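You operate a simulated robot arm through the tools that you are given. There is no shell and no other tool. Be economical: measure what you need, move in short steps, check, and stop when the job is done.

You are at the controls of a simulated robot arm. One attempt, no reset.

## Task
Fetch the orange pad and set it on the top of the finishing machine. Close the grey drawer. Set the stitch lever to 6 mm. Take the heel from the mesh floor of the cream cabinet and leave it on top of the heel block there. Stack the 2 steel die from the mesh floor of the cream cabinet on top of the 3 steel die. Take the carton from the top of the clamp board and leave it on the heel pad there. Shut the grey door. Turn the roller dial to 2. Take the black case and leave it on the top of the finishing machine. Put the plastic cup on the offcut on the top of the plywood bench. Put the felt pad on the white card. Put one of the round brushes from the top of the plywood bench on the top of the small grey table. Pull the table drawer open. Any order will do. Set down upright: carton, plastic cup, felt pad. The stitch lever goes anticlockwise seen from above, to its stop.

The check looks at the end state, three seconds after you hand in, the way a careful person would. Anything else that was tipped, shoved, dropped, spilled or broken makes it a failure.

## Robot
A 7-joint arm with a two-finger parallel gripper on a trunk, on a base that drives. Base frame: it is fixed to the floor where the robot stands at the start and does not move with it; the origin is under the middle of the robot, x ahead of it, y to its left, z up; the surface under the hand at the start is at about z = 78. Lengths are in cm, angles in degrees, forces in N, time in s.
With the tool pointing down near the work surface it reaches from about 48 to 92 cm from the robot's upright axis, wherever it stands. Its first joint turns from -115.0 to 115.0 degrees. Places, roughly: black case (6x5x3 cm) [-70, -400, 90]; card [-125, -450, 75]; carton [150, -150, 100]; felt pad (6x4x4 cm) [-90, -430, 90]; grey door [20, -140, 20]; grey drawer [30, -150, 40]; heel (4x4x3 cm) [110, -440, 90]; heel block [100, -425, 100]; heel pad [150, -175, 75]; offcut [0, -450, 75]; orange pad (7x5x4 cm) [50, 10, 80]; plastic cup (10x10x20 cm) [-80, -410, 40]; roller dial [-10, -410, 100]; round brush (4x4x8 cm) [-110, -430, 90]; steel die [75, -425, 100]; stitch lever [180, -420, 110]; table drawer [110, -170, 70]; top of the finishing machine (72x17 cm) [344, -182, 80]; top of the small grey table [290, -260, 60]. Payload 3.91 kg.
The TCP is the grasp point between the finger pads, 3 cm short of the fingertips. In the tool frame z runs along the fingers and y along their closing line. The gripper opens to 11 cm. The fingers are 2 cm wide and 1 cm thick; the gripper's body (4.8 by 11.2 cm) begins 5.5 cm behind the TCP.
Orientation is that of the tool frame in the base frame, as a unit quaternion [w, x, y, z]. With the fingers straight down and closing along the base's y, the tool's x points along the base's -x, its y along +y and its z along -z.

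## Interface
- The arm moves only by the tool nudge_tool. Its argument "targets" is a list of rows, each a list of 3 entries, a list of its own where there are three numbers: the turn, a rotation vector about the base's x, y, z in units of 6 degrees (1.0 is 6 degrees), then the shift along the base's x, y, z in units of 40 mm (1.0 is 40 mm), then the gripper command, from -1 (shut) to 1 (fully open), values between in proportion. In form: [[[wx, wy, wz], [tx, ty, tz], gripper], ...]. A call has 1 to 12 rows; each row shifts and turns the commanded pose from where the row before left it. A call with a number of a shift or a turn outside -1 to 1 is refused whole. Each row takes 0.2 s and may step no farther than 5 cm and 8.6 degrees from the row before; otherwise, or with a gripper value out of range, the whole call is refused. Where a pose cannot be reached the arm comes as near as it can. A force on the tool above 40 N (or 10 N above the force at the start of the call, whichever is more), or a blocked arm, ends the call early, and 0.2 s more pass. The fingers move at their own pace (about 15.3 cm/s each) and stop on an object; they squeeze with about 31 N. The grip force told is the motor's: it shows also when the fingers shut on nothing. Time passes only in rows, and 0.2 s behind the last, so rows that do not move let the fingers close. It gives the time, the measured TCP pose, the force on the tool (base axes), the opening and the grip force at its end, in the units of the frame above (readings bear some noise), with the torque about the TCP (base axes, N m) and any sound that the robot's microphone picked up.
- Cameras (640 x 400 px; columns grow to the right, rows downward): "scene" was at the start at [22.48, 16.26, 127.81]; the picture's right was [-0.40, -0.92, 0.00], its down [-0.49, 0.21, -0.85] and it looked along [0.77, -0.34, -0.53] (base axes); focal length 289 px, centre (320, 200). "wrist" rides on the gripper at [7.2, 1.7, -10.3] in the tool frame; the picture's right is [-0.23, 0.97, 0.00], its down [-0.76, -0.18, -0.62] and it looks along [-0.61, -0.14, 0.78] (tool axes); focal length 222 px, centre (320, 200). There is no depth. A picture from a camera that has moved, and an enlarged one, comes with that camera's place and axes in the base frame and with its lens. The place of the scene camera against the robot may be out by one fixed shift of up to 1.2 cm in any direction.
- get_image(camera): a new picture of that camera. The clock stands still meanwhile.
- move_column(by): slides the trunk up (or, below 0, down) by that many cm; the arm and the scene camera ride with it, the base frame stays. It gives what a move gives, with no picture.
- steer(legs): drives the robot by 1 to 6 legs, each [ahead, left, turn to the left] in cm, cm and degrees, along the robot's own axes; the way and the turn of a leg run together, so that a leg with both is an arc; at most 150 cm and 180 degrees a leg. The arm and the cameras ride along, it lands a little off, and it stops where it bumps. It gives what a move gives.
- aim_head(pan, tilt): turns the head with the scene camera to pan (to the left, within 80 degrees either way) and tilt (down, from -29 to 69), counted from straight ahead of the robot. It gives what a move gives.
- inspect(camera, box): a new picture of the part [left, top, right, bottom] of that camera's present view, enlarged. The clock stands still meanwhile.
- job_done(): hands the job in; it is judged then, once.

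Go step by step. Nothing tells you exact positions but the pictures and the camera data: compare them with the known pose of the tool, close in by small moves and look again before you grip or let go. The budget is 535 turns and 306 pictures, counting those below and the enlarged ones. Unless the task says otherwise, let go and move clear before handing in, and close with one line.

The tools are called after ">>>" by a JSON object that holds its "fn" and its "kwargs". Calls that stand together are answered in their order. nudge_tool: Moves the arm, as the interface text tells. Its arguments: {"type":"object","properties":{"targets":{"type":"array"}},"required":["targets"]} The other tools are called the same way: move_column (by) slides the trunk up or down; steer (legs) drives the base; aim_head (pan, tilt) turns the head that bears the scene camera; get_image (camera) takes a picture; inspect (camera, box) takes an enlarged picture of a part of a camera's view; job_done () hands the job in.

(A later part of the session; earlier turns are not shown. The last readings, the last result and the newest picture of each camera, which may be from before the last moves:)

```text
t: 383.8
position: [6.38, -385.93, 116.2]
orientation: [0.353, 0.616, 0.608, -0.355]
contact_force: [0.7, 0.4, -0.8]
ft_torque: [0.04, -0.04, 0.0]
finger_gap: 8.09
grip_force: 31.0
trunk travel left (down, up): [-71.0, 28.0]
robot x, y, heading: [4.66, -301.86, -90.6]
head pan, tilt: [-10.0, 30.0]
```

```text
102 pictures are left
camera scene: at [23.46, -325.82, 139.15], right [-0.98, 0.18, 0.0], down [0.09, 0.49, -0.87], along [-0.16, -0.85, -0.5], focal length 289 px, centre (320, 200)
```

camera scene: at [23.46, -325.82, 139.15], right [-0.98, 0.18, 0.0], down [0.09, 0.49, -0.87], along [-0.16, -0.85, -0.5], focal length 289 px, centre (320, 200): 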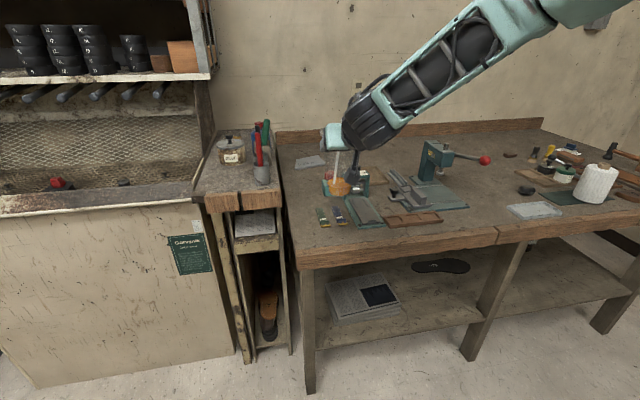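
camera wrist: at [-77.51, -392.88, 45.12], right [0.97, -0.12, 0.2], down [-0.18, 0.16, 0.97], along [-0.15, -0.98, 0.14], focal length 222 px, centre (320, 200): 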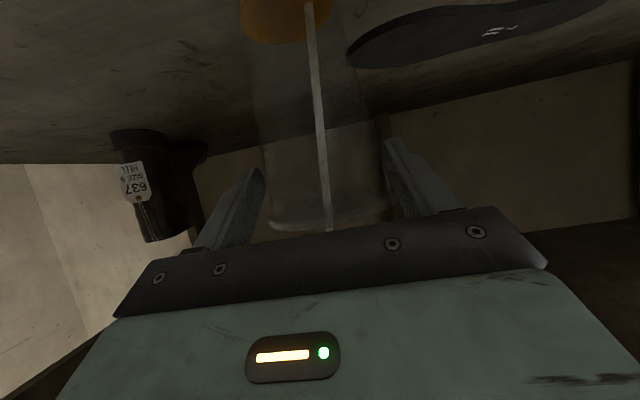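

>>> {"fn": "inspect", "kwargs": {"camera": "scene", "box": [270, 130, 390, 230]}}

```text
4.00 times, centred on (330, 180) of scene
camera zoom: at [23.46, -325.82, 139.15], right [-0.98, 0.18, 0.0], down [0.09, 0.49, -0.87], along [-0.16, -0.85, -0.5], focal length 1156 px, centre (280, 280)
```

zoom: 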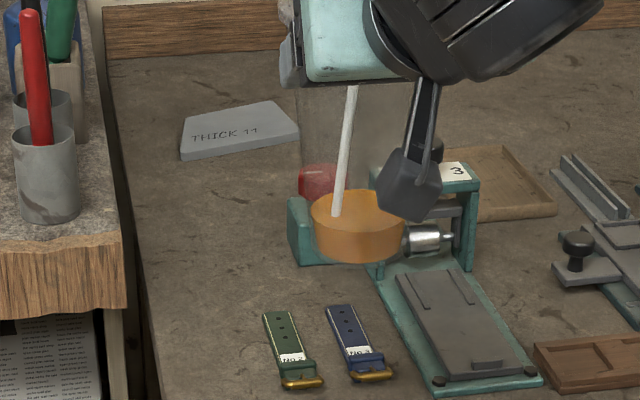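

Offcut centre ≈ [6, -452.3]. I drive 55 cm ahead with the cup held high over the bench.

>>> {"fn": "steer", "kwargs": {"legs": [[40, 0, 0], [14.5, 0, 0]]}}

>>> {"fn": "get_image", "kwargs": {"camera": "wrist"}}

>>> {"fn": "aim_head", "kwargs": {"pan": 5, "tilt": 35}}

>>> {"fn": "get_image", "kwargs": {"camera": "scene"}}

```text
t: 387.2
position: [5.97, -440.24, 116.29]
orientation: [0.353, 0.616, 0.608, -0.356]
contact_force: [-0.9, 0.4, -1.0]
ft_torque: [0.04, -0.02, 0.02]
finger_gap: 8.06
grip_force: 31.1
trunk travel left (down, up): [-71.0, 28.0]
robot x, y, heading: [4.23, -355.73, -90.4]
head pan, tilt: [-10.0, 30.0]
```

```text
100 pictures are left
camera wrist: at [7.85, -427.75, 115.1], right [0.97, -0.12, 0.2], down [-0.18, 0.16, 0.97], along [-0.15, -0.98, 0.14], focal length 222 px, centre (320, 200)
```

wrist: 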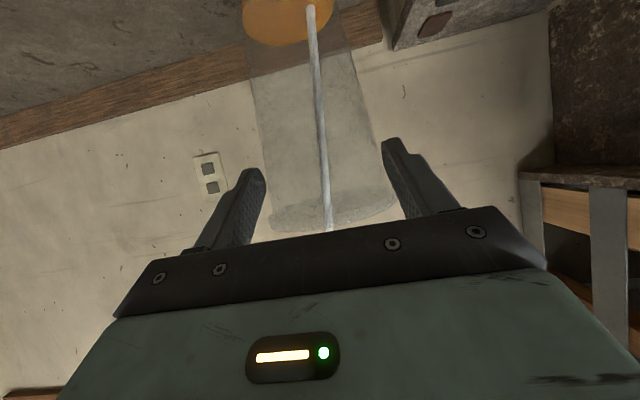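

```text
t: 388.0
position: [6.07, -440.26, 116.22]
orientation: [0.352, 0.617, 0.608, -0.355]
contact_force: [0.4, -0.5, -0.9]
ft_torque: [0.03, 0.01, 0.05]
finger_gap: 8.06
grip_force: 30.7
trunk travel left (down, up): [-71.0, 28.0]
robot x, y, heading: [4.31, -355.91, -90.4]
head pan, tilt: [5.0, 35.0]
```

```text
99 pictures are left
camera scene: at [25.34, -379.95, 138.37], right [-1.0, -0.08, 0.0], down [-0.04, 0.57, -0.82], along [0.06, -0.82, -0.57], focal length 289 px, centre (320, 200)
```

scene: 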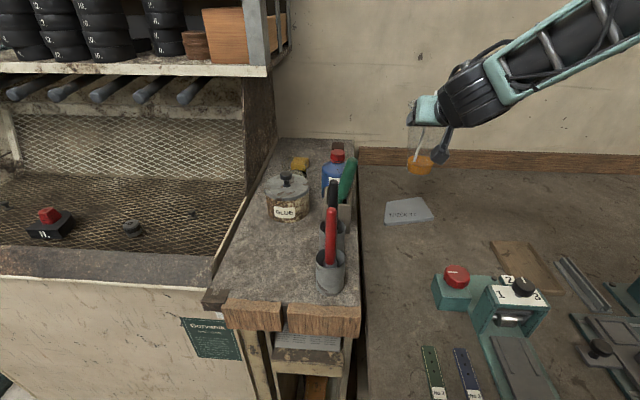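

I extend the arm 9 cm in y at this height, then lower with the trunk.

>>> {"fn": "nudge_tool", "kwargs": {"targets": [[[0, 0, 0], [-0.05, -0.4, 0], -1], [[0, 0, 0], [-0.05, -0.5, 0], -1], [[0, 0, 0], [-0.05, -0.5, 0], -1], [[0, 0, 0], [0, -0.5, 0], -1], [[0, 0, 0], [0, -0.4, 0], -1], [[0, 0, 0], [0, 0, 0], -1]]}}

>>> {"fn": "move_column", "kwargs": {"by": -13}}

>>> {"fn": "get_image", "kwargs": {"camera": "scene"}}

>>> {"fn": "inspect", "kwargs": {"camera": "scene", "box": [350, 60, 510, 180]}}

```text
t: 389.4
position: [5.41, -449.6, 116.26]
orientation: [0.353, 0.616, 0.608, -0.355]
contact_force: [0.4, 0.2, -0.4]
ft_torque: [0.03, -0.01, -0.02]
finger_gap: 8.05
grip_force: 31.1
trunk travel left (down, up): [-71.0, 28.0]
robot x, y, heading: [3.99, -356.16, -90.5]
head pan, tilt: [5.0, 35.0]
```

```text
t: 391.0
position: [5.5, -449.33, 103.78]
orientation: [0.353, 0.616, 0.608, -0.355]
contact_force: [-0.3, -0.2, -2.0]
ft_torque: [0.04, -0.02, 0.0]
finger_gap: 8.04
grip_force: 31.1
trunk travel left (down, up): [-58.0, 41.0]
robot x, y, heading: [4.0, -356.49, -90.3]
head pan, tilt: [5.0, 35.0]
```

```text
98 pictures are left
camera scene: at [25.35, -379.92, 125.77], right [-1.0, -0.08, 0.0], down [-0.05, 0.57, -0.82], along [0.06, -0.82, -0.57], focal length 289 px, centre (320, 200)
```

scene: 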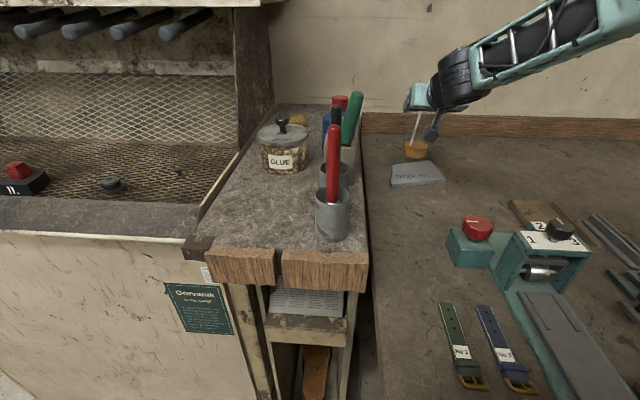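

```text
3.33 times, centred on (430, 120) of scene
camera zoom: at [25.35, -379.92, 125.77], right [-1.0, -0.08, 0.0], down [-0.05, 0.57, -0.82], along [0.06, -0.82, -0.57], focal length 963 px, centre (-47, 467)
```

zoom: 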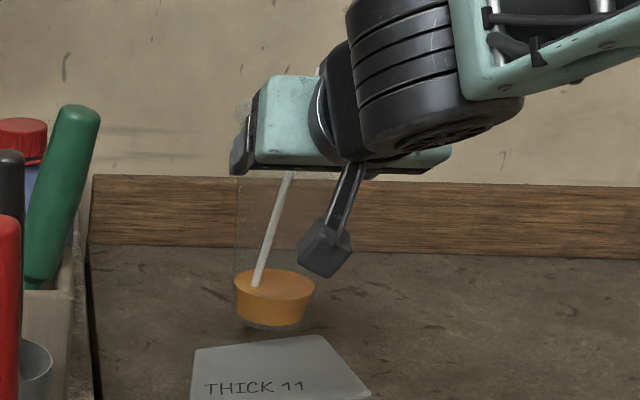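

The cup is over the offcut (both about [5, -451]). I lower 4 cm with the trunk, look, then fine steps.

>>> {"fn": "move_column", "kwargs": {"by": -4}}

>>> {"fn": "nudge_tool", "kwargs": {"targets": [[[0, 0, 0], [0, -0.2, 0], -1], [[0, 0, 0], [0, 0, 0], -1]]}}

>>> {"fn": "inspect", "kwargs": {"camera": "scene", "box": [350, 60, 510, 180]}}

```text
t: 391.8
position: [6.48, -451.97, 101.65]
orientation: [0.357, 0.608, 0.614, -0.355]
contact_force: [5.6, 0.4, -0.3]
ft_torque: [0.05, 0.11, -0.31]
finger_gap: 8.03
grip_force: 31.2
trunk travel left (down, up): [-54.0, 45.0]
robot x, y, heading: [3.33, -360.32, -89.6]
head pan, tilt: [5.0, 35.0]
```

```text
t: 392.1
position: [6.53, -455.52, 96.57]
orientation: [0.344, 0.611, 0.623, -0.346]
contact_force: [0.9, -0.3, 3.3]
ft_torque: [0.18, 0.03, -0.08]
finger_gap: 0.01
grip_force: 31.3
trunk travel left (down, up): [-54.0, 45.0]
robot x, y, heading: [3.81, -360.04, -89.6]
head pan, tilt: [5.0, 35.0]
stopped in row 1: the arm was blocked; the commanded pose is now the measured one
```

```text
3.33 times, centred on (430, 120) of scene
camera zoom: at [25.22, -377.22, 125.35], right [-1.0, -0.1, 0.01], down [-0.06, 0.53, -0.85], along [0.08, -0.84, -0.53], focal length 963 px, centre (-47, 467)
```

zoom: 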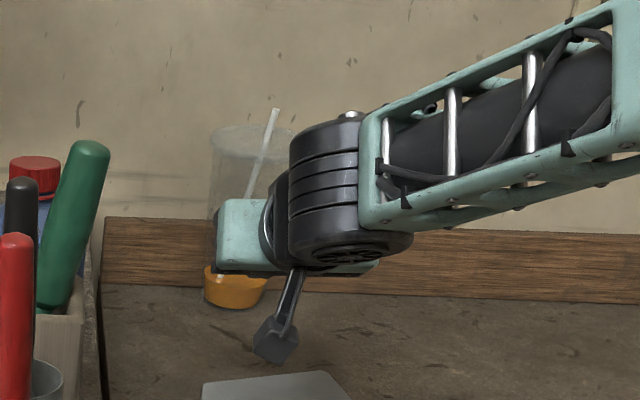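

Something bumped: the base shifted a few cm and the fingers lost the cup, which seems to be standing behind the hand. I look carefully before moving.

>>> {"fn": "get_image", "kwargs": {"camera": "scene"}}

>>> {"fn": "get_image", "kwargs": {"camera": "wrist"}}

```text
95 pictures are left
camera scene: at [25.22, -377.22, 125.35], right [-1.0, -0.1, 0.01], down [-0.06, 0.53, -0.85], along [0.08, -0.84, -0.53], focal length 289 px, centre (320, 200)
```

scene: 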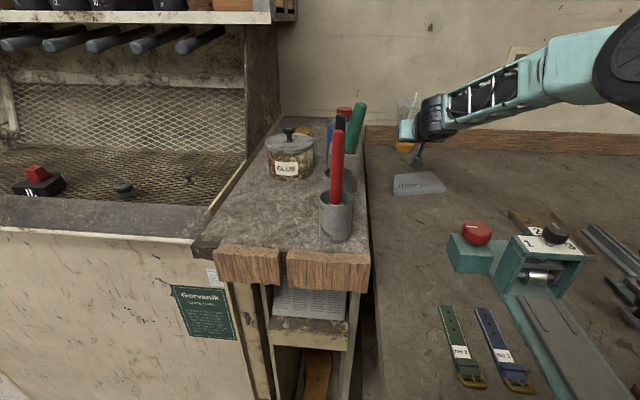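

```text
94 pictures are left
camera wrist: at [8.03, -442.91, 95.74], right [0.98, -0.11, 0.18], down [-0.17, 0.13, 0.98], along [-0.13, -0.99, 0.11], focal length 222 px, centre (320, 200)
```

wrist: 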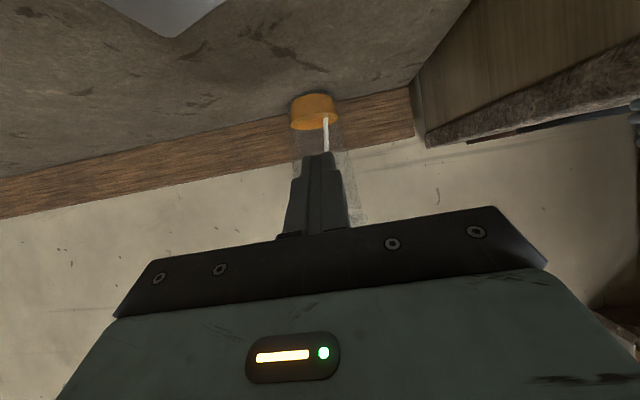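

The cup was squeezed out forward and is still upright in this instant, near the backboard. I let a moment pass without moving and look again.

>>> {"fn": "nudge_tool", "kwargs": {"targets": [[[0, 0, 0], [0, 0, 0], -1]]}}

>>> {"fn": "get_image", "kwargs": {"camera": "scene"}}

>>> {"fn": "inspect", "kwargs": {"camera": "scene", "box": [350, 60, 510, 180]}}

```text
t: 392.5
position: [6.83, -457.57, 90.92]
orientation: [0.332, 0.621, 0.63, -0.327]
contact_force: [-0.1, -0.6, 4.4]
ft_torque: [0.33, 0.02, -0.04]
finger_gap: 0.0
grip_force: 30.5
trunk travel left (down, up): [-54.0, 45.0]
robot x, y, heading: [3.41, -360.36, -89.5]
head pan, tilt: [5.0, 35.0]
stopped in row 1: the arm was blocked; the commanded pose is now the measured one
```

```text
93 pictures are left
camera scene: at [25.18, -376.85, 125.32], right [-1.0, -0.1, 0.01], down [-0.06, 0.52, -0.85], along [0.08, -0.85, -0.53], focal length 289 px, centre (320, 200)
```

scene: 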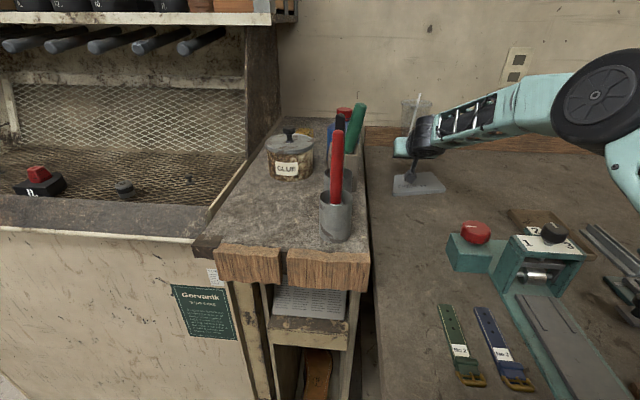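

```text
3.33 times, centred on (430, 120) of scene
camera zoom: at [25.18, -376.85, 125.32], right [-1.0, -0.1, 0.01], down [-0.06, 0.52, -0.85], along [0.08, -0.85, -0.53], focal length 963 px, centre (-47, 467)
```

zoom: 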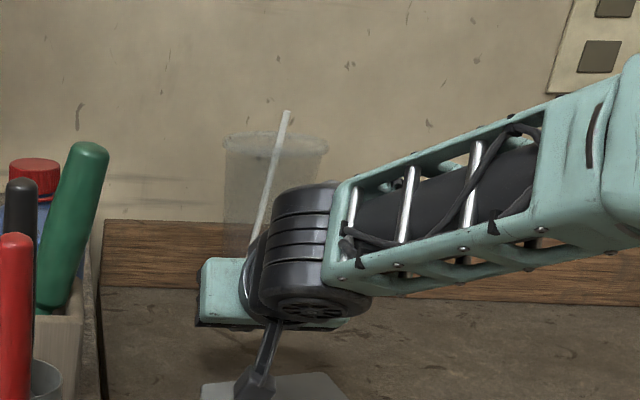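

The cup still looks upright by the backboard, but my arm is sagging/blocked and the robot is tipped slightly. I raise the trunk straight up to relieve.

>>> {"fn": "move_column", "kwargs": {"by": 8}}

>>> {"fn": "get_image", "kwargs": {"camera": "scene"}}

```text
t: 392.8
position: [7.66, -459.26, 88.57]
orientation: [0.35, 0.642, 0.614, -0.297]
contact_force: [15.1, 70.9, 132.8]
ft_torque: [-0.01, -0.35, -1.79]
finger_gap: 0.0
grip_force: 30.8
trunk travel left (down, up): [-55.6, 43.4]
robot x, y, heading: [3.08, -359.48, -89.5]
head pan, tilt: [5.0, 35.0]
stopped: the arm was blocked; the commanded pose is now the measured one
```

```text
91 pictures are left
camera scene: at [24.87, -376.41, 125.34], right [-1.0, -0.1, 0.0], down [-0.05, 0.52, -0.85], along [0.08, -0.85, -0.53], focal length 289 px, centre (320, 200)
```

scene: 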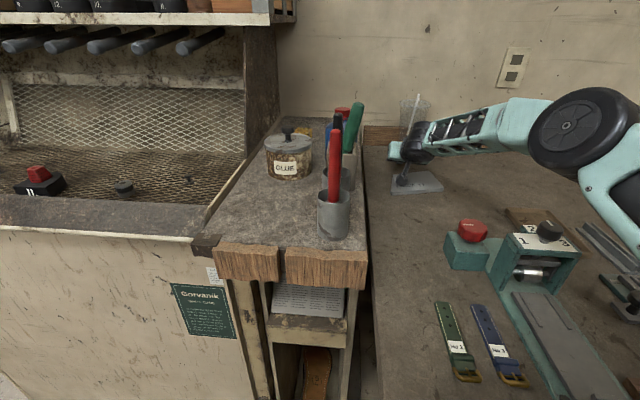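

The likely cause: my shoulder box pressed on the bench edge when the trunk went down. I raise the trunk again.

>>> {"fn": "move_column", "kwargs": {"by": 10}}

>>> {"fn": "get_image", "kwargs": {"camera": "scene"}}

```text
t: 393.1
position: [8.43, -460.76, 88.47]
orientation: [0.379, 0.664, 0.587, -0.266]
contact_force: [9.1, 46.5, 167.7]
ft_torque: [-2.01, 0.04, 1.21]
finger_gap: 0.0
grip_force: 31.2
trunk travel left (down, up): [-55.7, 43.3]
robot x, y, heading: [3.02, -359.21, -89.6]
head pan, tilt: [5.0, 35.0]
stopped: the force on the tool passed its limit at 194 N (the readings are from after the stop); the commanded pose is now the measured one
```

```text
90 pictures are left
camera scene: at [24.61, -375.8, 125.49], right [-1.0, -0.09, 0.0], down [-0.05, 0.52, -0.85], along [0.08, -0.85, -0.52], focal length 289 px, centre (320, 200)
```

scene: 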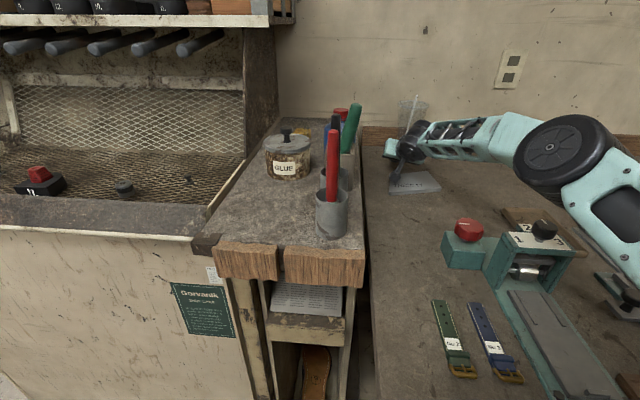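

I command the tool itself upward to unload it.

>>> {"fn": "nudge_tool", "kwargs": {"targets": [[[0, 0, 0], [0, 0.1, 0.5], -1], [[0, 0, 0], [0, 0.2, 0.8], -1], [[0, 0, 0], [0, 0.2, 0.8], -1]]}}

>>> {"fn": "get_image", "kwargs": {"camera": "scene"}}

```text
t: 393.3
position: [9.49, -462.08, 88.6]
orientation: [0.392, 0.69, 0.563, -0.231]
contact_force: [-41.3, 39.9, 99.1]
ft_torque: [-0.73, 1.4, -0.91]
finger_gap: 0.0
grip_force: 30.8
trunk travel left (down, up): [-55.7, 43.3]
robot x, y, heading: [3.22, -359.13, -89.7]
head pan, tilt: [5.0, 35.0]
stopped in row 1: the force on the tool passed its limit at 214 N (the readings are from after the stop); the commanded pose is now the measured one
```

```text
89 pictures are left
camera scene: at [24.67, -376.35, 125.73], right [-1.0, -0.09, 0.01], down [-0.05, 0.53, -0.85], along [0.07, -0.85, -0.53], focal length 289 px, centre (320, 200)
```

scene: 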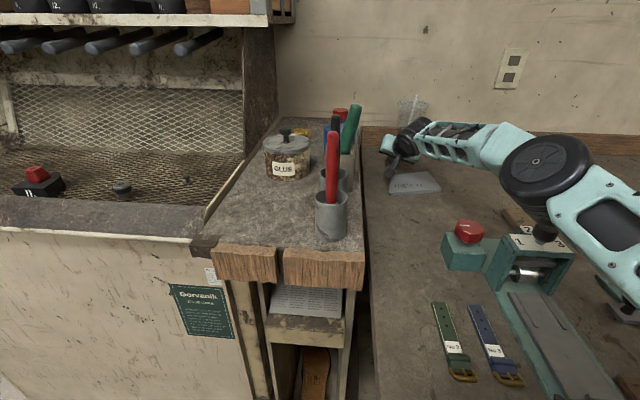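

I try the trunk up again — that's what unloads the shoulder.

>>> {"fn": "move_column", "kwargs": {"by": 15}}

>>> {"fn": "move_column", "kwargs": {"by": 15}}

>>> {"fn": "get_image", "kwargs": {"camera": "scene"}}

```text
t: 393.6
position: [12.11, -460.85, 88.74]
orientation: [0.407, 0.707, 0.55, -0.181]
contact_force: [-8.3, -39.5, 51.9]
ft_torque: [-1.98, 0.18, -0.03]
finger_gap: 0.01
grip_force: 30.8
trunk travel left (down, up): [-56.1, 42.9]
robot x, y, heading: [2.44, -359.37, -90.1]
head pan, tilt: [5.0, 35.0]
stopped: the force on the tool passed its limit at 138 N (the readings are from after the stop); the commanded pose is now the measured one
```

```text
t: 393.8
position: [13.92, -460.63, 88.64]
orientation: [0.428, 0.715, 0.534, -0.144]
contact_force: [-50.4, -25.3, 91.4]
ft_torque: [-2.26, 1.19, -0.93]
finger_gap: 0.01
grip_force: 31.5
trunk travel left (down, up): [-56.6, 42.4]
robot x, y, heading: [2.41, -359.36, -90.0]
head pan, tilt: [5.0, 35.0]
stopped: the force on the tool passed its limit at 180 N (the readings are from after the stop); the commanded pose is now the measured one
```

```text
88 pictures are left
camera scene: at [24.01, -374.99, 126.97], right [-1.0, -0.09, 0.01], down [-0.05, 0.52, -0.85], along [0.07, -0.85, -0.52], focal length 289 px, centre (320, 200)
```

scene: 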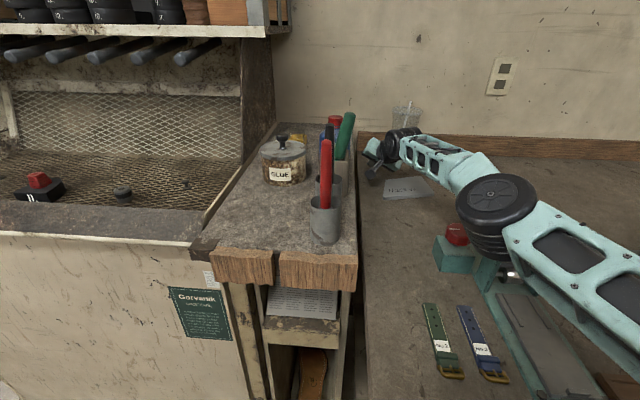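

>>> {"fn": "move_column", "kwargs": {"by": 20}}

>>> {"fn": "move_column", "kwargs": {"by": 20}}

>>> {"fn": "get_image", "kwargs": {"camera": "scene"}}

```text
t: 394.1
position: [13.52, -460.98, 88.69]
orientation: [0.446, 0.712, 0.522, -0.146]
contact_force: [-16.3, 5.7, 74.2]
ft_torque: [-1.3, 0.07, -0.18]
finger_gap: 0.02
grip_force: 30.8
trunk travel left (down, up): [-57.0, 42.0]
robot x, y, heading: [3.46, -359.44, -89.0]
head pan, tilt: [5.0, 35.0]
stopped: the force on the tool passed its limit at 135 N (the readings are from after the stop); the commanded pose is now the measured one
```

```text
t: 394.4
position: [14.34, -461.19, 88.57]
orientation: [0.475, 0.703, 0.506, -0.155]
contact_force: [-33.2, 38.7, 180.4]
ft_torque: [-2.46, 0.16, -0.45]
finger_gap: 0.01
grip_force: 30.6
trunk travel left (down, up): [-57.5, 41.5]
robot x, y, heading: [5.25, -358.78, -87.9]
head pan, tilt: [5.0, 35.0]
stopped: the force on the tool passed its limit at 103 N (the readings are from after the stop); the commanded pose is now the measured one
```

```text
87 pictures are left
camera scene: at [26.81, -372.16, 128.13], right [-0.99, -0.12, 0.01], down [-0.07, 0.5, -0.86], along [0.1, -0.86, -0.51], focal length 289 px, centre (320, 200)
```

scene: 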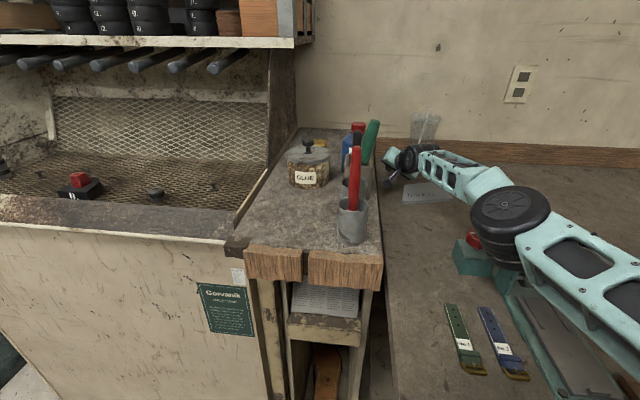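

I check whether things hold still when nothing is commanded.

>>> {"fn": "nudge_tool", "kwargs": {"targets": [[[0, 0, 0], [0, 0, 0], -1]]}}

>>> {"fn": "nudge_tool", "kwargs": {"targets": [[[0, 0, 0], [0, 0, 0], -1]]}}

>>> {"fn": "aim_head", "kwargs": {"pan": -60, "tilt": 45}}

>>> {"fn": "get_image", "kwargs": {"camera": "scene"}}

```text
t: 395.0
position: [13.89, -461.59, 88.49]
orientation: [0.487, 0.697, 0.502, -0.159]
contact_force: [-11.6, -5.2, 42.2]
ft_torque: [-1.1, 0.11, -0.26]
finger_gap: 0.0
grip_force: 30.5
trunk travel left (down, up): [-57.5, 41.5]
robot x, y, heading: [5.22, -359.5, -87.8]
head pan, tilt: [5.0, 35.0]
stopped in row 1: the arm was blocked; the commanded pose is now the measured one
```

```text
t: 395.4
position: [14.77, -461.55, 88.4]
orientation: [0.509, 0.681, 0.496, -0.174]
contact_force: [-47.1, 40.5, 190.4]
ft_torque: [6.84, 7.21, 6.12]
finger_gap: 0.01
grip_force: 30.4
trunk travel left (down, up): [-57.5, 41.5]
robot x, y, heading: [6.83, -358.83, -86.4]
head pan, tilt: [5.0, 35.0]
stopped in row 1: the force on the tool passed its limit at 56 N (the readings are from after the stop); the commanded pose is now the measured one
```

```text
t: 396.8
position: [14.84, -461.58, 88.43]
orientation: [0.511, 0.684, 0.494, -0.166]
contact_force: [-11.5, 48.7, 193.1]
ft_torque: [9.67, 8.23, -1.47]
finger_gap: 0.02
grip_force: 31.2
trunk travel left (down, up): [-57.5, 41.5]
robot x, y, heading: [6.38, -359.29, -86.9]
head pan, tilt: [-60.0, 45.0]
```

```text
86 pictures are left
camera scene: at [20.23, -366.83, 126.53], right [-0.55, 0.83, -0.07], down [0.6, 0.32, -0.74], along [-0.59, -0.45, -0.67], focal length 289 px, centre (320, 200)
```

scene: 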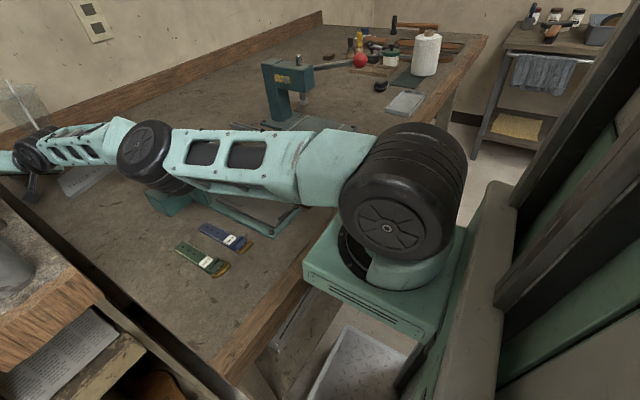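

The arm now lies stretched over the bench, stable. I raise the trunk in steps to lift it off.

>>> {"fn": "move_column", "kwargs": {"by": 20}}

>>> {"fn": "move_column", "kwargs": {"by": 20}}

>>> {"fn": "move_column", "kwargs": {"by": 20}}

>>> {"fn": "get_image", "kwargs": {"camera": "scene"}}

```text
t: 398.0
position: [14.17, -466.24, 88.63]
orientation: [0.477, 0.708, 0.502, -0.139]
contact_force: [6.0, 81.6, 137.5]
ft_torque: [-0.5, -0.82, 0.49]
finger_gap: 0.01
grip_force: 31.3
trunk travel left (down, up): [-68.1, 30.9]
robot x, y, heading: [5.36, -358.57, -87.5]
head pan, tilt: [-60.0, 45.0]
stopped: the force on the tool passed its limit at 255 N (the readings are from after the stop); the commanded pose is now the measured one
```

```text
t: 398.2
position: [14.33, -467.18, 88.58]
orientation: [0.481, 0.707, 0.499, -0.141]
contact_force: [-0.4, 28.2, 69.0]
ft_torque: [-0.57, -0.3, 0.11]
finger_gap: 0.0
grip_force: 31.0
trunk travel left (down, up): [-68.2, 30.8]
robot x, y, heading: [5.64, -358.17, -87.7]
head pan, tilt: [-60.0, 45.0]
stopped: the force on the tool passed its limit at 204 N (the readings are from after the stop); the commanded pose is now the measured one
```

```text
t: 400.4
position: [14.33, -467.16, 106.97]
orientation: [0.469, 0.712, 0.504, -0.136]
contact_force: [0.5, -0.1, -0.4]
ft_torque: [0.03, -0.02, -0.02]
finger_gap: 0.02
grip_force: 30.9
trunk travel left (down, up): [-88.2, 10.8]
robot x, y, heading: [5.53, -358.54, -87.7]
head pan, tilt: [-60.0, 45.0]
```

```text
85 pictures are left
camera scene: at [19.6, -376.75, 154.08], right [-0.54, 0.84, 0.0], down [0.6, 0.38, -0.71], along [-0.6, -0.38, -0.71], focal length 289 px, centre (320, 200)
```

scene: 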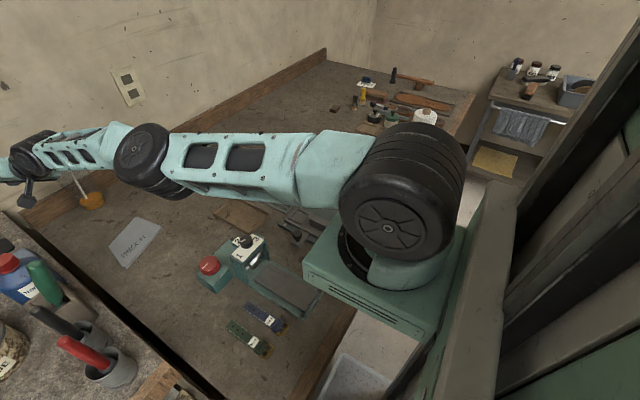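

Freed: zero force and the robot is level. I inspect the cup, the dial and surroundings.

>>> {"fn": "inspect", "kwargs": {"camera": "scene", "box": [20, 140, 180, 270]}}

>>> {"fn": "inspect", "kwargs": {"camera": "scene", "box": [180, 190, 340, 360]}}

```text
3.08 times, centred on (100, 205) of scene
camera zoom: at [19.6, -376.75, 154.08], right [-0.54, 0.84, 0.0], down [0.6, 0.38, -0.71], along [-0.6, -0.38, -0.71], focal length 889 px, centre (997, 185)
```

zoom: 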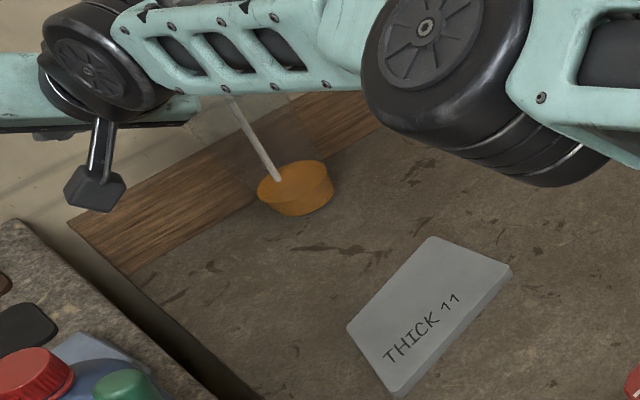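

```text
2.35 times, centred on (260, 275) of scene
camera zoom: at [19.6, -376.75, 154.08], right [-0.54, 0.84, 0.0], down [0.6, 0.38, -0.71], along [-0.6, -0.38, -0.71], focal length 680 px, centre (461, 24)
```

zoom: 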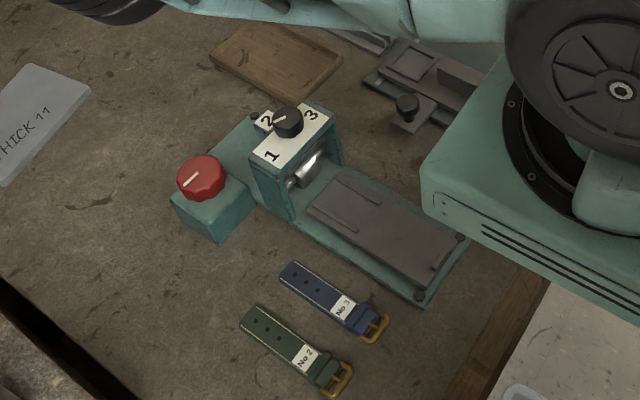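

The dial still reads 2, and the cup appears to stand upright near the backboard, deeper than before. I check it through the wrist camera and from above.

>>> {"fn": "get_image", "kwargs": {"camera": "wrist"}}

>>> {"fn": "aim_head", "kwargs": {"pan": 8, "tilt": 38}}

>>> {"fn": "get_image", "kwargs": {"camera": "scene"}}

```text
82 pictures are left
camera wrist: at [16.15, -454.71, 108.38], right [0.72, -0.18, 0.67], down [-0.67, 0.06, 0.74], along [-0.18, -0.98, -0.08], focal length 222 px, centre (320, 200)
```

wrist: 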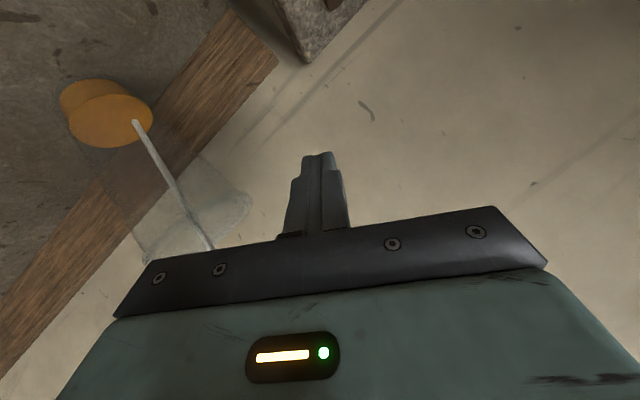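

```text
t: 401.8
position: [14.28, -467.23, 106.91]
orientation: [0.47, 0.712, 0.504, -0.137]
contact_force: [-0.4, -0.2, -0.3]
ft_torque: [0.02, -0.02, 0.0]
finger_gap: 0.0
grip_force: 30.6
trunk travel left (down, up): [-88.2, 10.8]
robot x, y, heading: [5.02, -358.19, -87.8]
head pan, tilt: [8.0, 38.0]
```

```text
81 pictures are left
camera scene: at [28.02, -380.88, 155.11], right [-0.98, -0.18, 0.0], down [-0.11, 0.61, -0.79], along [0.14, -0.78, -0.62], focal length 289 px, centre (320, 200)
```

scene: 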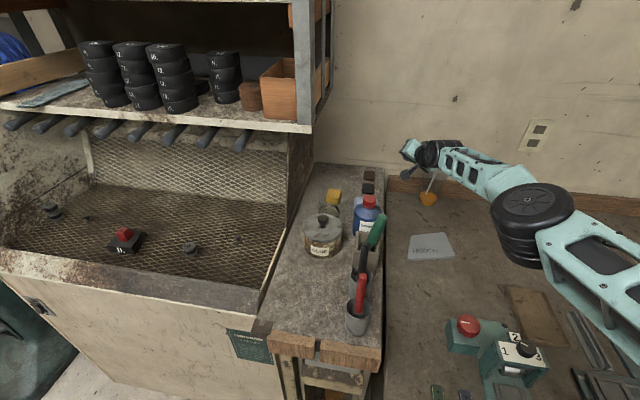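

The cup stands upright at about [3.1, -471.8]. I back the base out with the arm high, square up the heading, and restore the tool pose in free space.

>>> {"fn": "steer", "kwargs": {"legs": [[-48, 0, 0], [0, 0, -2.2]]}}

>>> {"fn": "get_image", "kwargs": {"camera": "scene"}}

```text
t: 405.0
position: [8.03, -419.9, 107.04]
orientation: [0.467, 0.722, 0.49, -0.144]
contact_force: [0.2, 0.9, 0.4]
ft_torque: [-0.03, 0.0, 0.01]
finger_gap: 0.0
grip_force: 31.1
trunk travel left (down, up): [-88.2, 10.8]
robot x, y, heading: [3.18, -310.79, -89.8]
head pan, tilt: [8.0, 38.0]
```

```text
80 pictures are left
camera scene: at [25.14, -334.2, 155.11], right [-0.99, -0.14, 0.0], down [-0.09, 0.61, -0.79], along [0.11, -0.78, -0.62], focal length 289 px, centre (320, 200)
```

scene: 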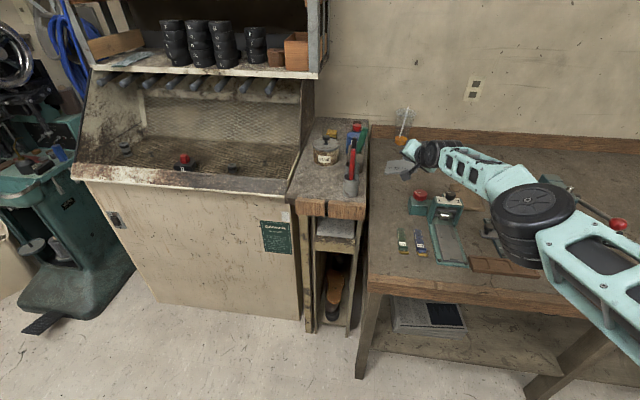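

The cup is clearly upright. I retract and re-orient the tool to the earlier 60° pose.

>>> {"fn": "nudge_tool", "kwargs": {"targets": [[[0, 0, 0], [0, 0.8, 0.4], -1], [[-0.173, 0.9, 0.072], [0, 0.8, 0.3], -1], [[-0.173, 0.9, 0.072], [0, 0.8, 0.3], -1], [[-0.173, 0.9, 0.072], [0, 0.8, 0], -1], [[-0.173, 0.9, 0.072], [0, 0.8, 0], -1], [[-0.173, 0.9, 0.072], [0, 0.8, 0], -1], [[-0.173, 0.9, 0.072], [0, 0.8, 0], -1], [[0, 0, 0], [0, 0, 0], -1]]}}

>>> {"fn": "get_image", "kwargs": {"camera": "scene"}}

```text
t: 406.8
position: [8.01, -400.64, 109.46]
orientation: [0.352, 0.616, 0.607, -0.357]
contact_force: [-0.2, -1.3, -0.4]
ft_torque: [0.0, 0.04, 0.0]
finger_gap: 0.0
grip_force: 31.9
out of reach, approached as far as the arm can: row 1, 2, 3
trunk travel left (down, up): [-88.2, 10.8]
robot x, y, heading: [3.39, -310.78, -89.8]
head pan, tilt: [8.0, 38.0]
```

```text
79 pictures are left
camera scene: at [25.13, -334.19, 155.11], right [-0.99, -0.14, 0.0], down [-0.09, 0.61, -0.79], along [0.11, -0.78, -0.62], focal length 289 px, centre (320, 200)
```

scene: 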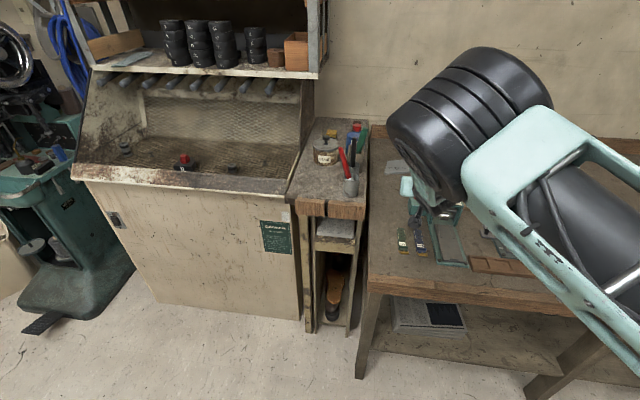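

Now I shift the tool to its right place relative to the base, then drive back in a bit further left (x ≈ 16) so the stretched arm passes between the roller machine and the pen cup.

>>> {"fn": "nudge_tool", "kwargs": {"targets": [[[0, 0, 0], [-0.85, 0, 0.1], 1], [[0, 0, 0], [-0.85, 0, 0.1], 1], [[0, 0, 0], [-0.85, 0, 0.1], 1], [[0, 0, 0], [-0.85, 0, 0], 1], [[0, 0, 0], [-0.85, 0, 0], 1], [[0, 0, 0], [0, 0, 0], 1]]}}

>>> {"fn": "steer", "kwargs": {"legs": [[0, 12.6, 0], [30, 0, 0]]}}

>>> {"fn": "get_image", "kwargs": {"camera": "scene"}}

```text
t: 408.2
position: [-8.66, -400.72, 110.59]
orientation: [0.353, 0.616, 0.608, -0.357]
contact_force: [0.1, -0.1, -0.6]
ft_torque: [0.01, 0.01, 0.0]
finger_gap: 10.99
grip_force: 0.0
trunk travel left (down, up): [-88.2, 10.8]
robot x, y, heading: [3.26, -310.8, -89.5]
head pan, tilt: [8.0, 38.0]
```

```text
t: 411.1
position: [4.32, -430.52, 110.5]
orientation: [0.353, 0.615, 0.608, -0.357]
contact_force: [0.5, 0.2, -0.5]
ft_torque: [0.0, 0.01, 0.03]
finger_gap: 11.01
grip_force: 0.1
trunk travel left (down, up): [-88.2, 10.8]
robot x, y, heading: [16.21, -340.43, -89.5]
head pan, tilt: [8.0, 38.0]
```

```text
78 pictures are left
camera scene: at [38.01, -363.86, 155.11], right [-0.99, -0.14, 0.0], down [-0.09, 0.61, -0.79], along [0.11, -0.78, -0.62], focal length 289 px, centre (320, 200)
```

scene: 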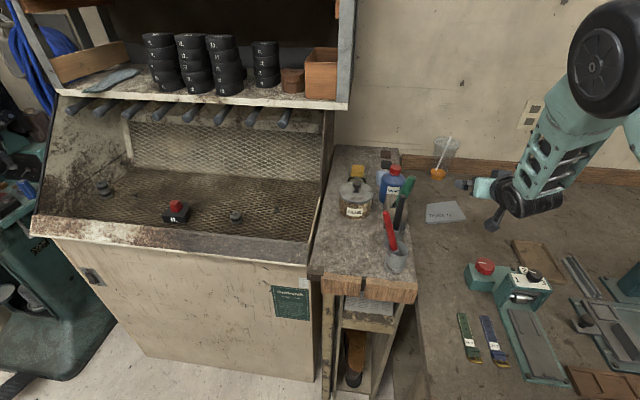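

Cup clearly upright. I drive 17 cm further.

>>> {"fn": "steer", "kwargs": {"legs": [[17, 0, 0]]}}

>>> {"fn": "move_column", "kwargs": {"by": -11}}

>>> {"fn": "get_image", "kwargs": {"camera": "wrist"}}

>>> {"fn": "get_image", "kwargs": {"camera": "scene"}}

```text
t: 412.6
position: [4.2, -447.26, 110.51]
orientation: [0.353, 0.615, 0.608, -0.356]
contact_force: [0.8, 0.2, 0.5]
ft_torque: [0.02, -0.01, 0.0]
finger_gap: 10.99
grip_force: 0.0
trunk travel left (down, up): [-88.2, 10.8]
robot x, y, heading: [16.01, -357.41, -89.8]
head pan, tilt: [8.0, 38.0]
```

```text
t: 414.0
position: [4.24, -447.46, 99.57]
orientation: [0.353, 0.615, 0.608, -0.356]
contact_force: [1.4, 0.0, -0.3]
ft_torque: [0.0, -0.02, -0.01]
finger_gap: 11.03
grip_force: 0.1
trunk travel left (down, up): [-77.2, 21.8]
robot x, y, heading: [16.03, -357.83, -89.7]
head pan, tilt: [8.0, 38.0]
```

```text
77 pictures are left
camera wrist: at [6.02, -434.9, 98.31], right [0.97, -0.12, 0.2], down [-0.18, 0.16, 0.97], along [-0.15, -0.98, 0.14], focal length 222 px, centre (320, 200)
```

wrist: 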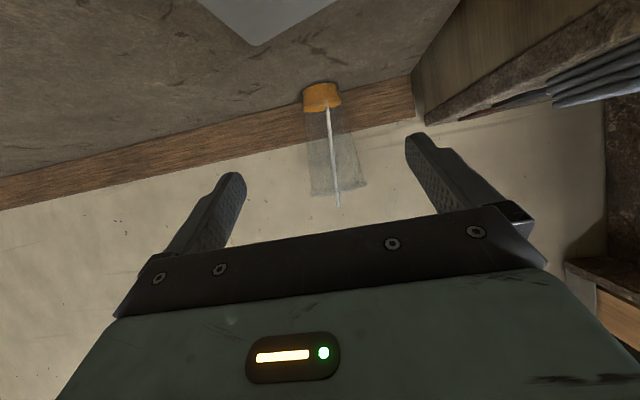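

```text
76 pictures are left
camera scene: at [38.06, -380.87, 144.11], right [-0.99, -0.14, 0.0], down [-0.09, 0.61, -0.79], along [0.11, -0.78, -0.62], focal length 289 px, centre (320, 200)
```

scene: 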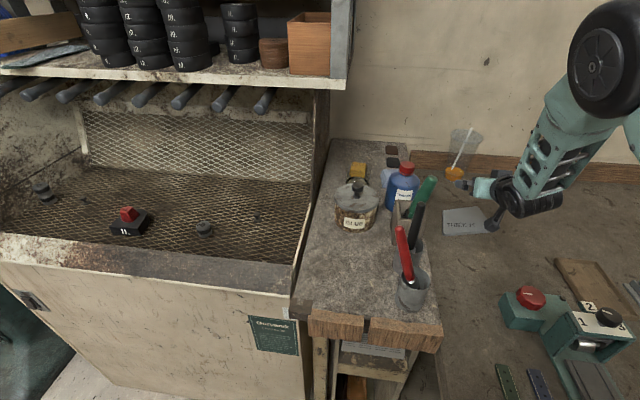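

I extend toward the cup and see how far the arm reaches.

>>> {"fn": "nudge_tool", "kwargs": {"targets": [[[0, 0, 0], [0, -0.6, 0], 1], [[0, 0, 0], [0, -0.6, 0], 1], [[0, 0, 0], [0, -0.6, 0], 1], [[0, 0, 0], [-0.05, -0.6, 0], 1], [[0, 0, 0], [0, -0.6, -0.1], 1], [[0, 0, 0], [0, 0, 0], 1]]}}

>>> {"fn": "get_image", "kwargs": {"camera": "scene"}}

>>> {"fn": "get_image", "kwargs": {"camera": "wrist"}}

```text
t: 415.4
position: [3.99, -459.44, 98.97]
orientation: [0.353, 0.616, 0.608, -0.357]
contact_force: [-0.1, 0.2, 1.0]
ft_torque: [-0.01, 0.0, 0.02]
finger_gap: 10.97
grip_force: 0.0
trunk travel left (down, up): [-77.2, 21.8]
robot x, y, heading: [16.49, -357.21, -89.9]
head pan, tilt: [8.0, 38.0]
```

```text
75 pictures are left
camera scene: at [38.06, -380.86, 144.11], right [-0.99, -0.14, 0.0], down [-0.09, 0.61, -0.79], along [0.11, -0.78, -0.62], focal length 289 px, centre (320, 200)
```

scene: 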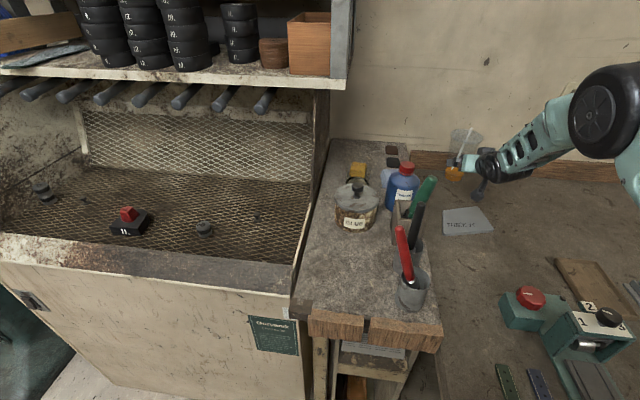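

```text
74 pictures are left
camera wrist: at [5.83, -446.89, 97.82], right [0.97, -0.12, 0.2], down [-0.18, 0.16, 0.97], along [-0.15, -0.98, 0.14], focal length 222 px, centre (320, 200)
```

wrist: 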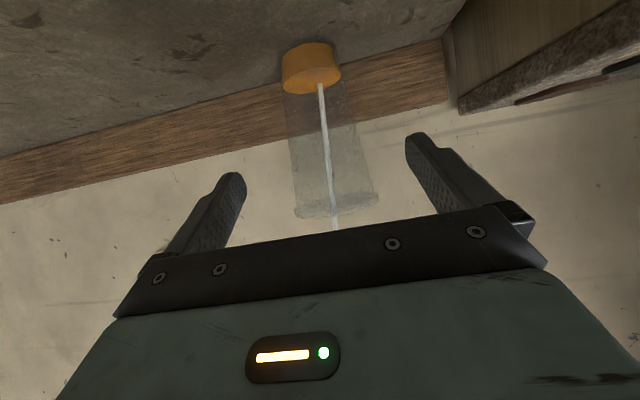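

Still reachable. I extend further in small steps.

>>> {"fn": "nudge_tool", "kwargs": {"targets": [[[0, 0, 0], [0, -0.5, 0], 1], [[0, 0, 0], [0, -0.5, 0], 1], [[0, 0, 0], [0, -0.4, 0], 1], [[0, 0, 0], [0, 0, 0], 1]]}}

>>> {"fn": "get_image", "kwargs": {"camera": "wrist"}}

>>> {"fn": "get_image", "kwargs": {"camera": "scene"}}

```text
t: 416.4
position: [3.98, -465.12, 99.08]
orientation: [0.352, 0.616, 0.608, -0.357]
contact_force: [0.1, 0.1, -0.2]
ft_torque: [-0.01, -0.04, 0.01]
finger_gap: 11.0
grip_force: 0.0
trunk travel left (down, up): [-77.2, 21.8]
robot x, y, heading: [16.18, -357.33, -89.8]
head pan, tilt: [8.0, 38.0]
```

```text
73 pictures are left
camera wrist: at [5.83, -452.53, 97.83], right [0.97, -0.12, 0.2], down [-0.18, 0.16, 0.97], along [-0.15, -0.98, 0.14], focal length 222 px, centre (320, 200)
```

wrist: 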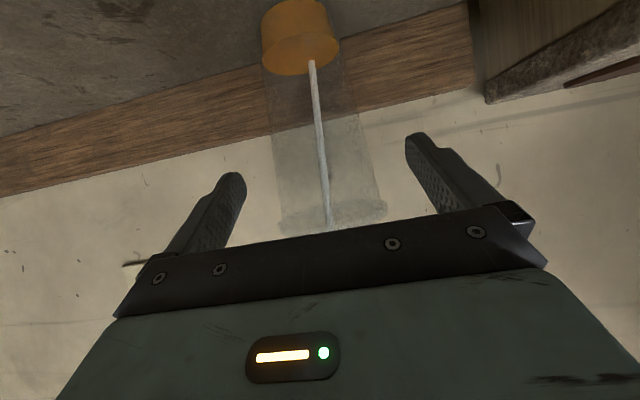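

```text
72 pictures are left
camera scene: at [38.06, -380.87, 144.11], right [-0.99, -0.14, 0.0], down [-0.09, 0.61, -0.79], along [0.11, -0.78, -0.62], focal length 289 px, centre (320, 200)
```

scene: 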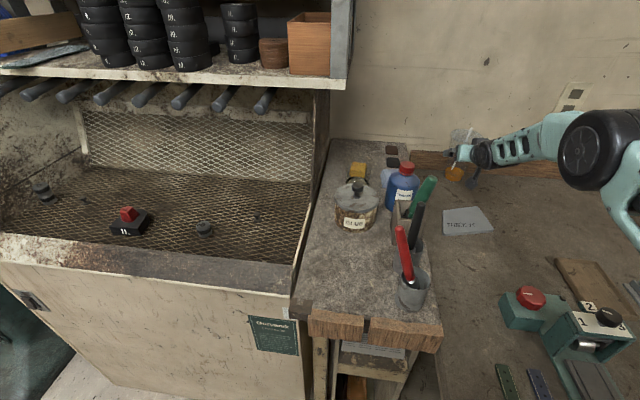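

I move the base 2.5 cm closer, then extend the rest.

>>> {"fn": "steer", "kwargs": {"legs": [[2.5, 0, 0]]}}

>>> {"fn": "nudge_tool", "kwargs": {"targets": [[[0, 0, 0], [-0.05, -0.3, -0.05], 1], [[0, 0, 0], [-0.05, -0.3, -0.05], 1], [[0, 0, 0], [0, -0.3, -0.05], 1], [[0, 0, 0], [0, -0.25, 0], 1], [[0, 0, 0], [0, 0, 0], 1]]}}

>>> {"fn": "get_image", "kwargs": {"camera": "wrist"}}

```text
t: 417.2
position: [4.08, -467.54, 98.92]
orientation: [0.353, 0.615, 0.608, -0.356]
contact_force: [1.0, -1.4, 0.2]
ft_torque: [0.0, 0.01, 0.0]
finger_gap: 11.0
grip_force: 0.0
trunk travel left (down, up): [-77.2, 21.8]
robot x, y, heading: [16.17, -360.33, -89.8]
head pan, tilt: [8.0, 38.0]
```

```text
t: 418.4
position: [3.65, -471.2, 98.33]
orientation: [0.353, 0.616, 0.608, -0.356]
contact_force: [0.7, -0.1, 0.7]
ft_torque: [-0.04, 0.01, 0.01]
finger_gap: 11.01
grip_force: 0.1
out of reach, approached as far as the arm can: row 4
trunk travel left (down, up): [-77.2, 21.8]
robot x, y, heading: [16.33, -359.75, -89.7]
head pan, tilt: [8.0, 38.0]
```

```text
71 pictures are left
camera wrist: at [5.46, -458.64, 97.22], right [0.97, -0.12, 0.2], down [-0.18, 0.16, 0.97], along [-0.15, -0.98, 0.14], focal length 222 px, centre (320, 200)
```

wrist: 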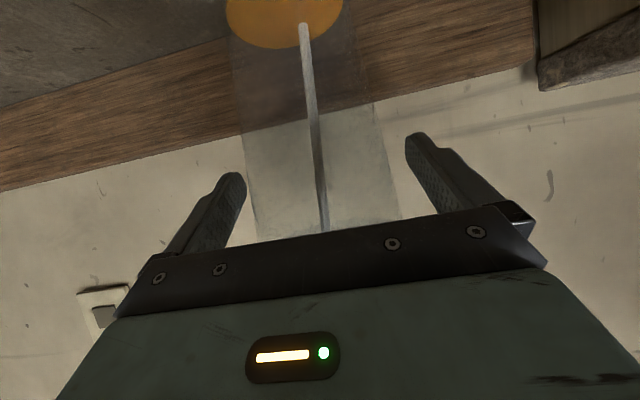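

The view matches the earlier good grasp. I close.

>>> {"fn": "nudge_tool", "kwargs": {"targets": [[[0, 0, 0], [0, 0, 0], 0.6], [[0, 0, 0], [0, 0, 0], 0.4], [[0, 0, 0], [0, 0, 0], 0], [[0, 0, 0], [0, 0, 0], -0.5], [[0, 0, 0], [0, 0, 0], -1], [[0, 0, 0], [0, 0, 0], -1]]}}

>>> {"fn": "get_image", "kwargs": {"camera": "wrist"}}

```text
t: 419.8
position: [3.57, -471.2, 98.39]
orientation: [0.353, 0.615, 0.609, -0.356]
contact_force: [-0.5, -0.4, 0.3]
ft_torque: [0.03, 0.0, -0.01]
finger_gap: 8.32
grip_force: 31.4
trunk travel left (down, up): [-77.2, 21.8]
robot x, y, heading: [16.53, -360.56, -90.1]
head pan, tilt: [8.0, 38.0]
```

```text
70 pictures are left
camera wrist: at [5.48, -458.64, 97.22], right [0.97, -0.12, 0.2], down [-0.18, 0.16, 0.97], along [-0.15, -0.98, 0.14], focal length 222 px, centre (320, 200)
```

wrist: 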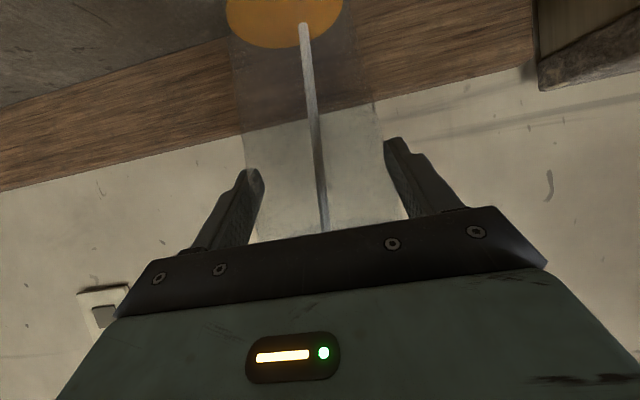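

Gripped (8.3 cm). I lift 6 cm by trunk and bring it back over the offcut with the arm.

>>> {"fn": "move_column", "kwargs": {"by": 6}}

>>> {"fn": "nudge_tool", "kwargs": {"targets": [[[0, 0, 0], [0, 0.3, 0], -1], [[0, 0, 0], [0, 0.4, 0], -1], [[0, 0, 0], [0.05, 0.5, 0], -1], [[0, 0, 0], [0.05, 0.5, 0], -1], [[0, 0, 0], [0.05, 0.5, 0], -1], [[0, 0, 0], [0.05, 0.5, 0], -1], [[0, 0, 0], [0.05, 0.5, 0], -1], [[0, 0, 0], [0.05, 0.5, 0], -1], [[0, 0, 0], [0.05, 0.5, 0], -1], [[0, 0, 0], [0.05, 0.5, 0], -1], [[0, 0, 0], [0.05, 0.4, 0], -1], [[0, 0, 0], [0, 0, 0], -1]]}}

>>> {"fn": "get_image", "kwargs": {"camera": "scene"}}

>>> {"fn": "get_image", "kwargs": {"camera": "wrist"}}

```text
t: 420.8
position: [3.68, -471.11, 104.33]
orientation: [0.352, 0.616, 0.608, -0.357]
contact_force: [-0.1, 0.1, -1.4]
ft_torque: [-0.04, -0.01, -0.01]
finger_gap: 8.32
grip_force: 30.5
trunk travel left (down, up): [-83.2, 15.8]
robot x, y, heading: [16.85, -360.21, -89.5]
head pan, tilt: [8.0, 38.0]
```

```text
t: 423.4
position: [5.39, -450.77, 104.51]
orientation: [0.353, 0.616, 0.608, -0.356]
contact_force: [-0.6, 0.0, -2.0]
ft_torque: [0.01, 0.04, 0.01]
finger_gap: 8.3
grip_force: 31.1
trunk travel left (down, up): [-83.2, 15.8]
robot x, y, heading: [16.22, -360.34, -89.6]
head pan, tilt: [8.0, 38.0]
```

```text
69 pictures are left
camera scene: at [38.08, -383.36, 150.11], right [-0.99, -0.14, 0.0], down [-0.09, 0.61, -0.79], along [0.11, -0.78, -0.62], focal length 289 px, centre (320, 200)
```

scene: 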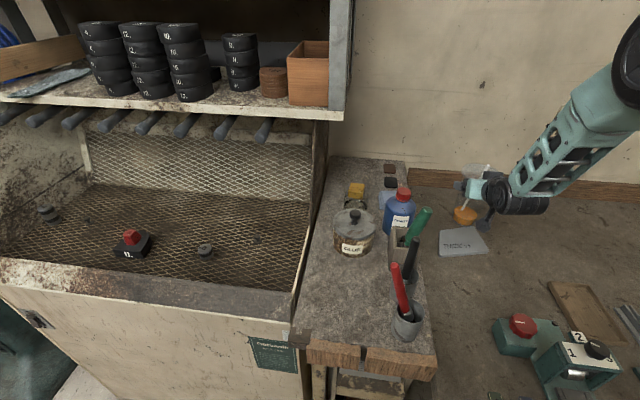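

```text
68 pictures are left
camera wrist: at [7.31, -438.28, 103.23], right [0.97, -0.12, 0.2], down [-0.18, 0.16, 0.97], along [-0.15, -0.98, 0.14], focal length 222 px, centre (320, 200)
```

wrist: 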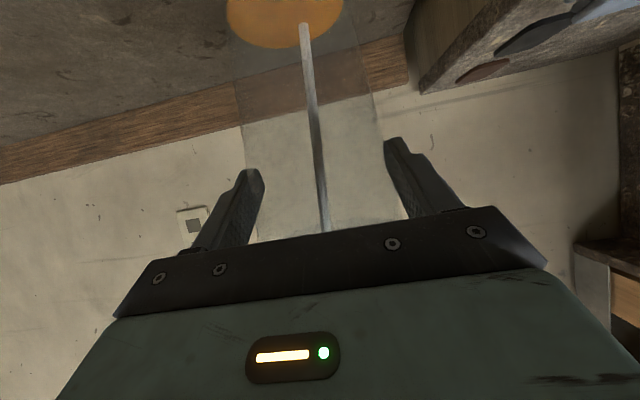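

>>> {"fn": "inspect", "kwargs": {"camera": "scene", "box": [410, 150, 538, 270]}}

```text
3.33 times, centred on (474, 210) of scene
camera zoom: at [38.08, -383.36, 150.11], right [-0.99, -0.14, 0.0], down [-0.09, 0.61, -0.79], along [0.11, -0.78, -0.62], focal length 963 px, centre (-193, 167)
```

zoom: 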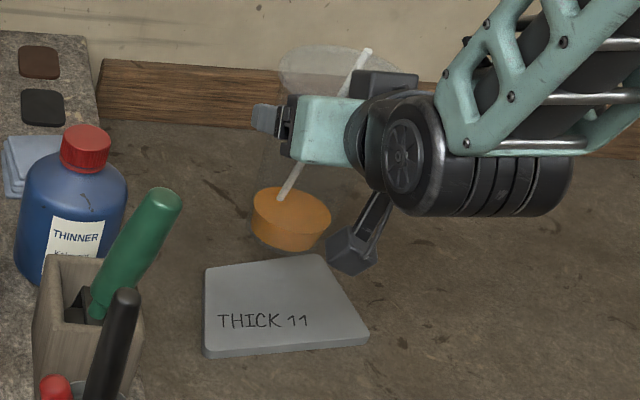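

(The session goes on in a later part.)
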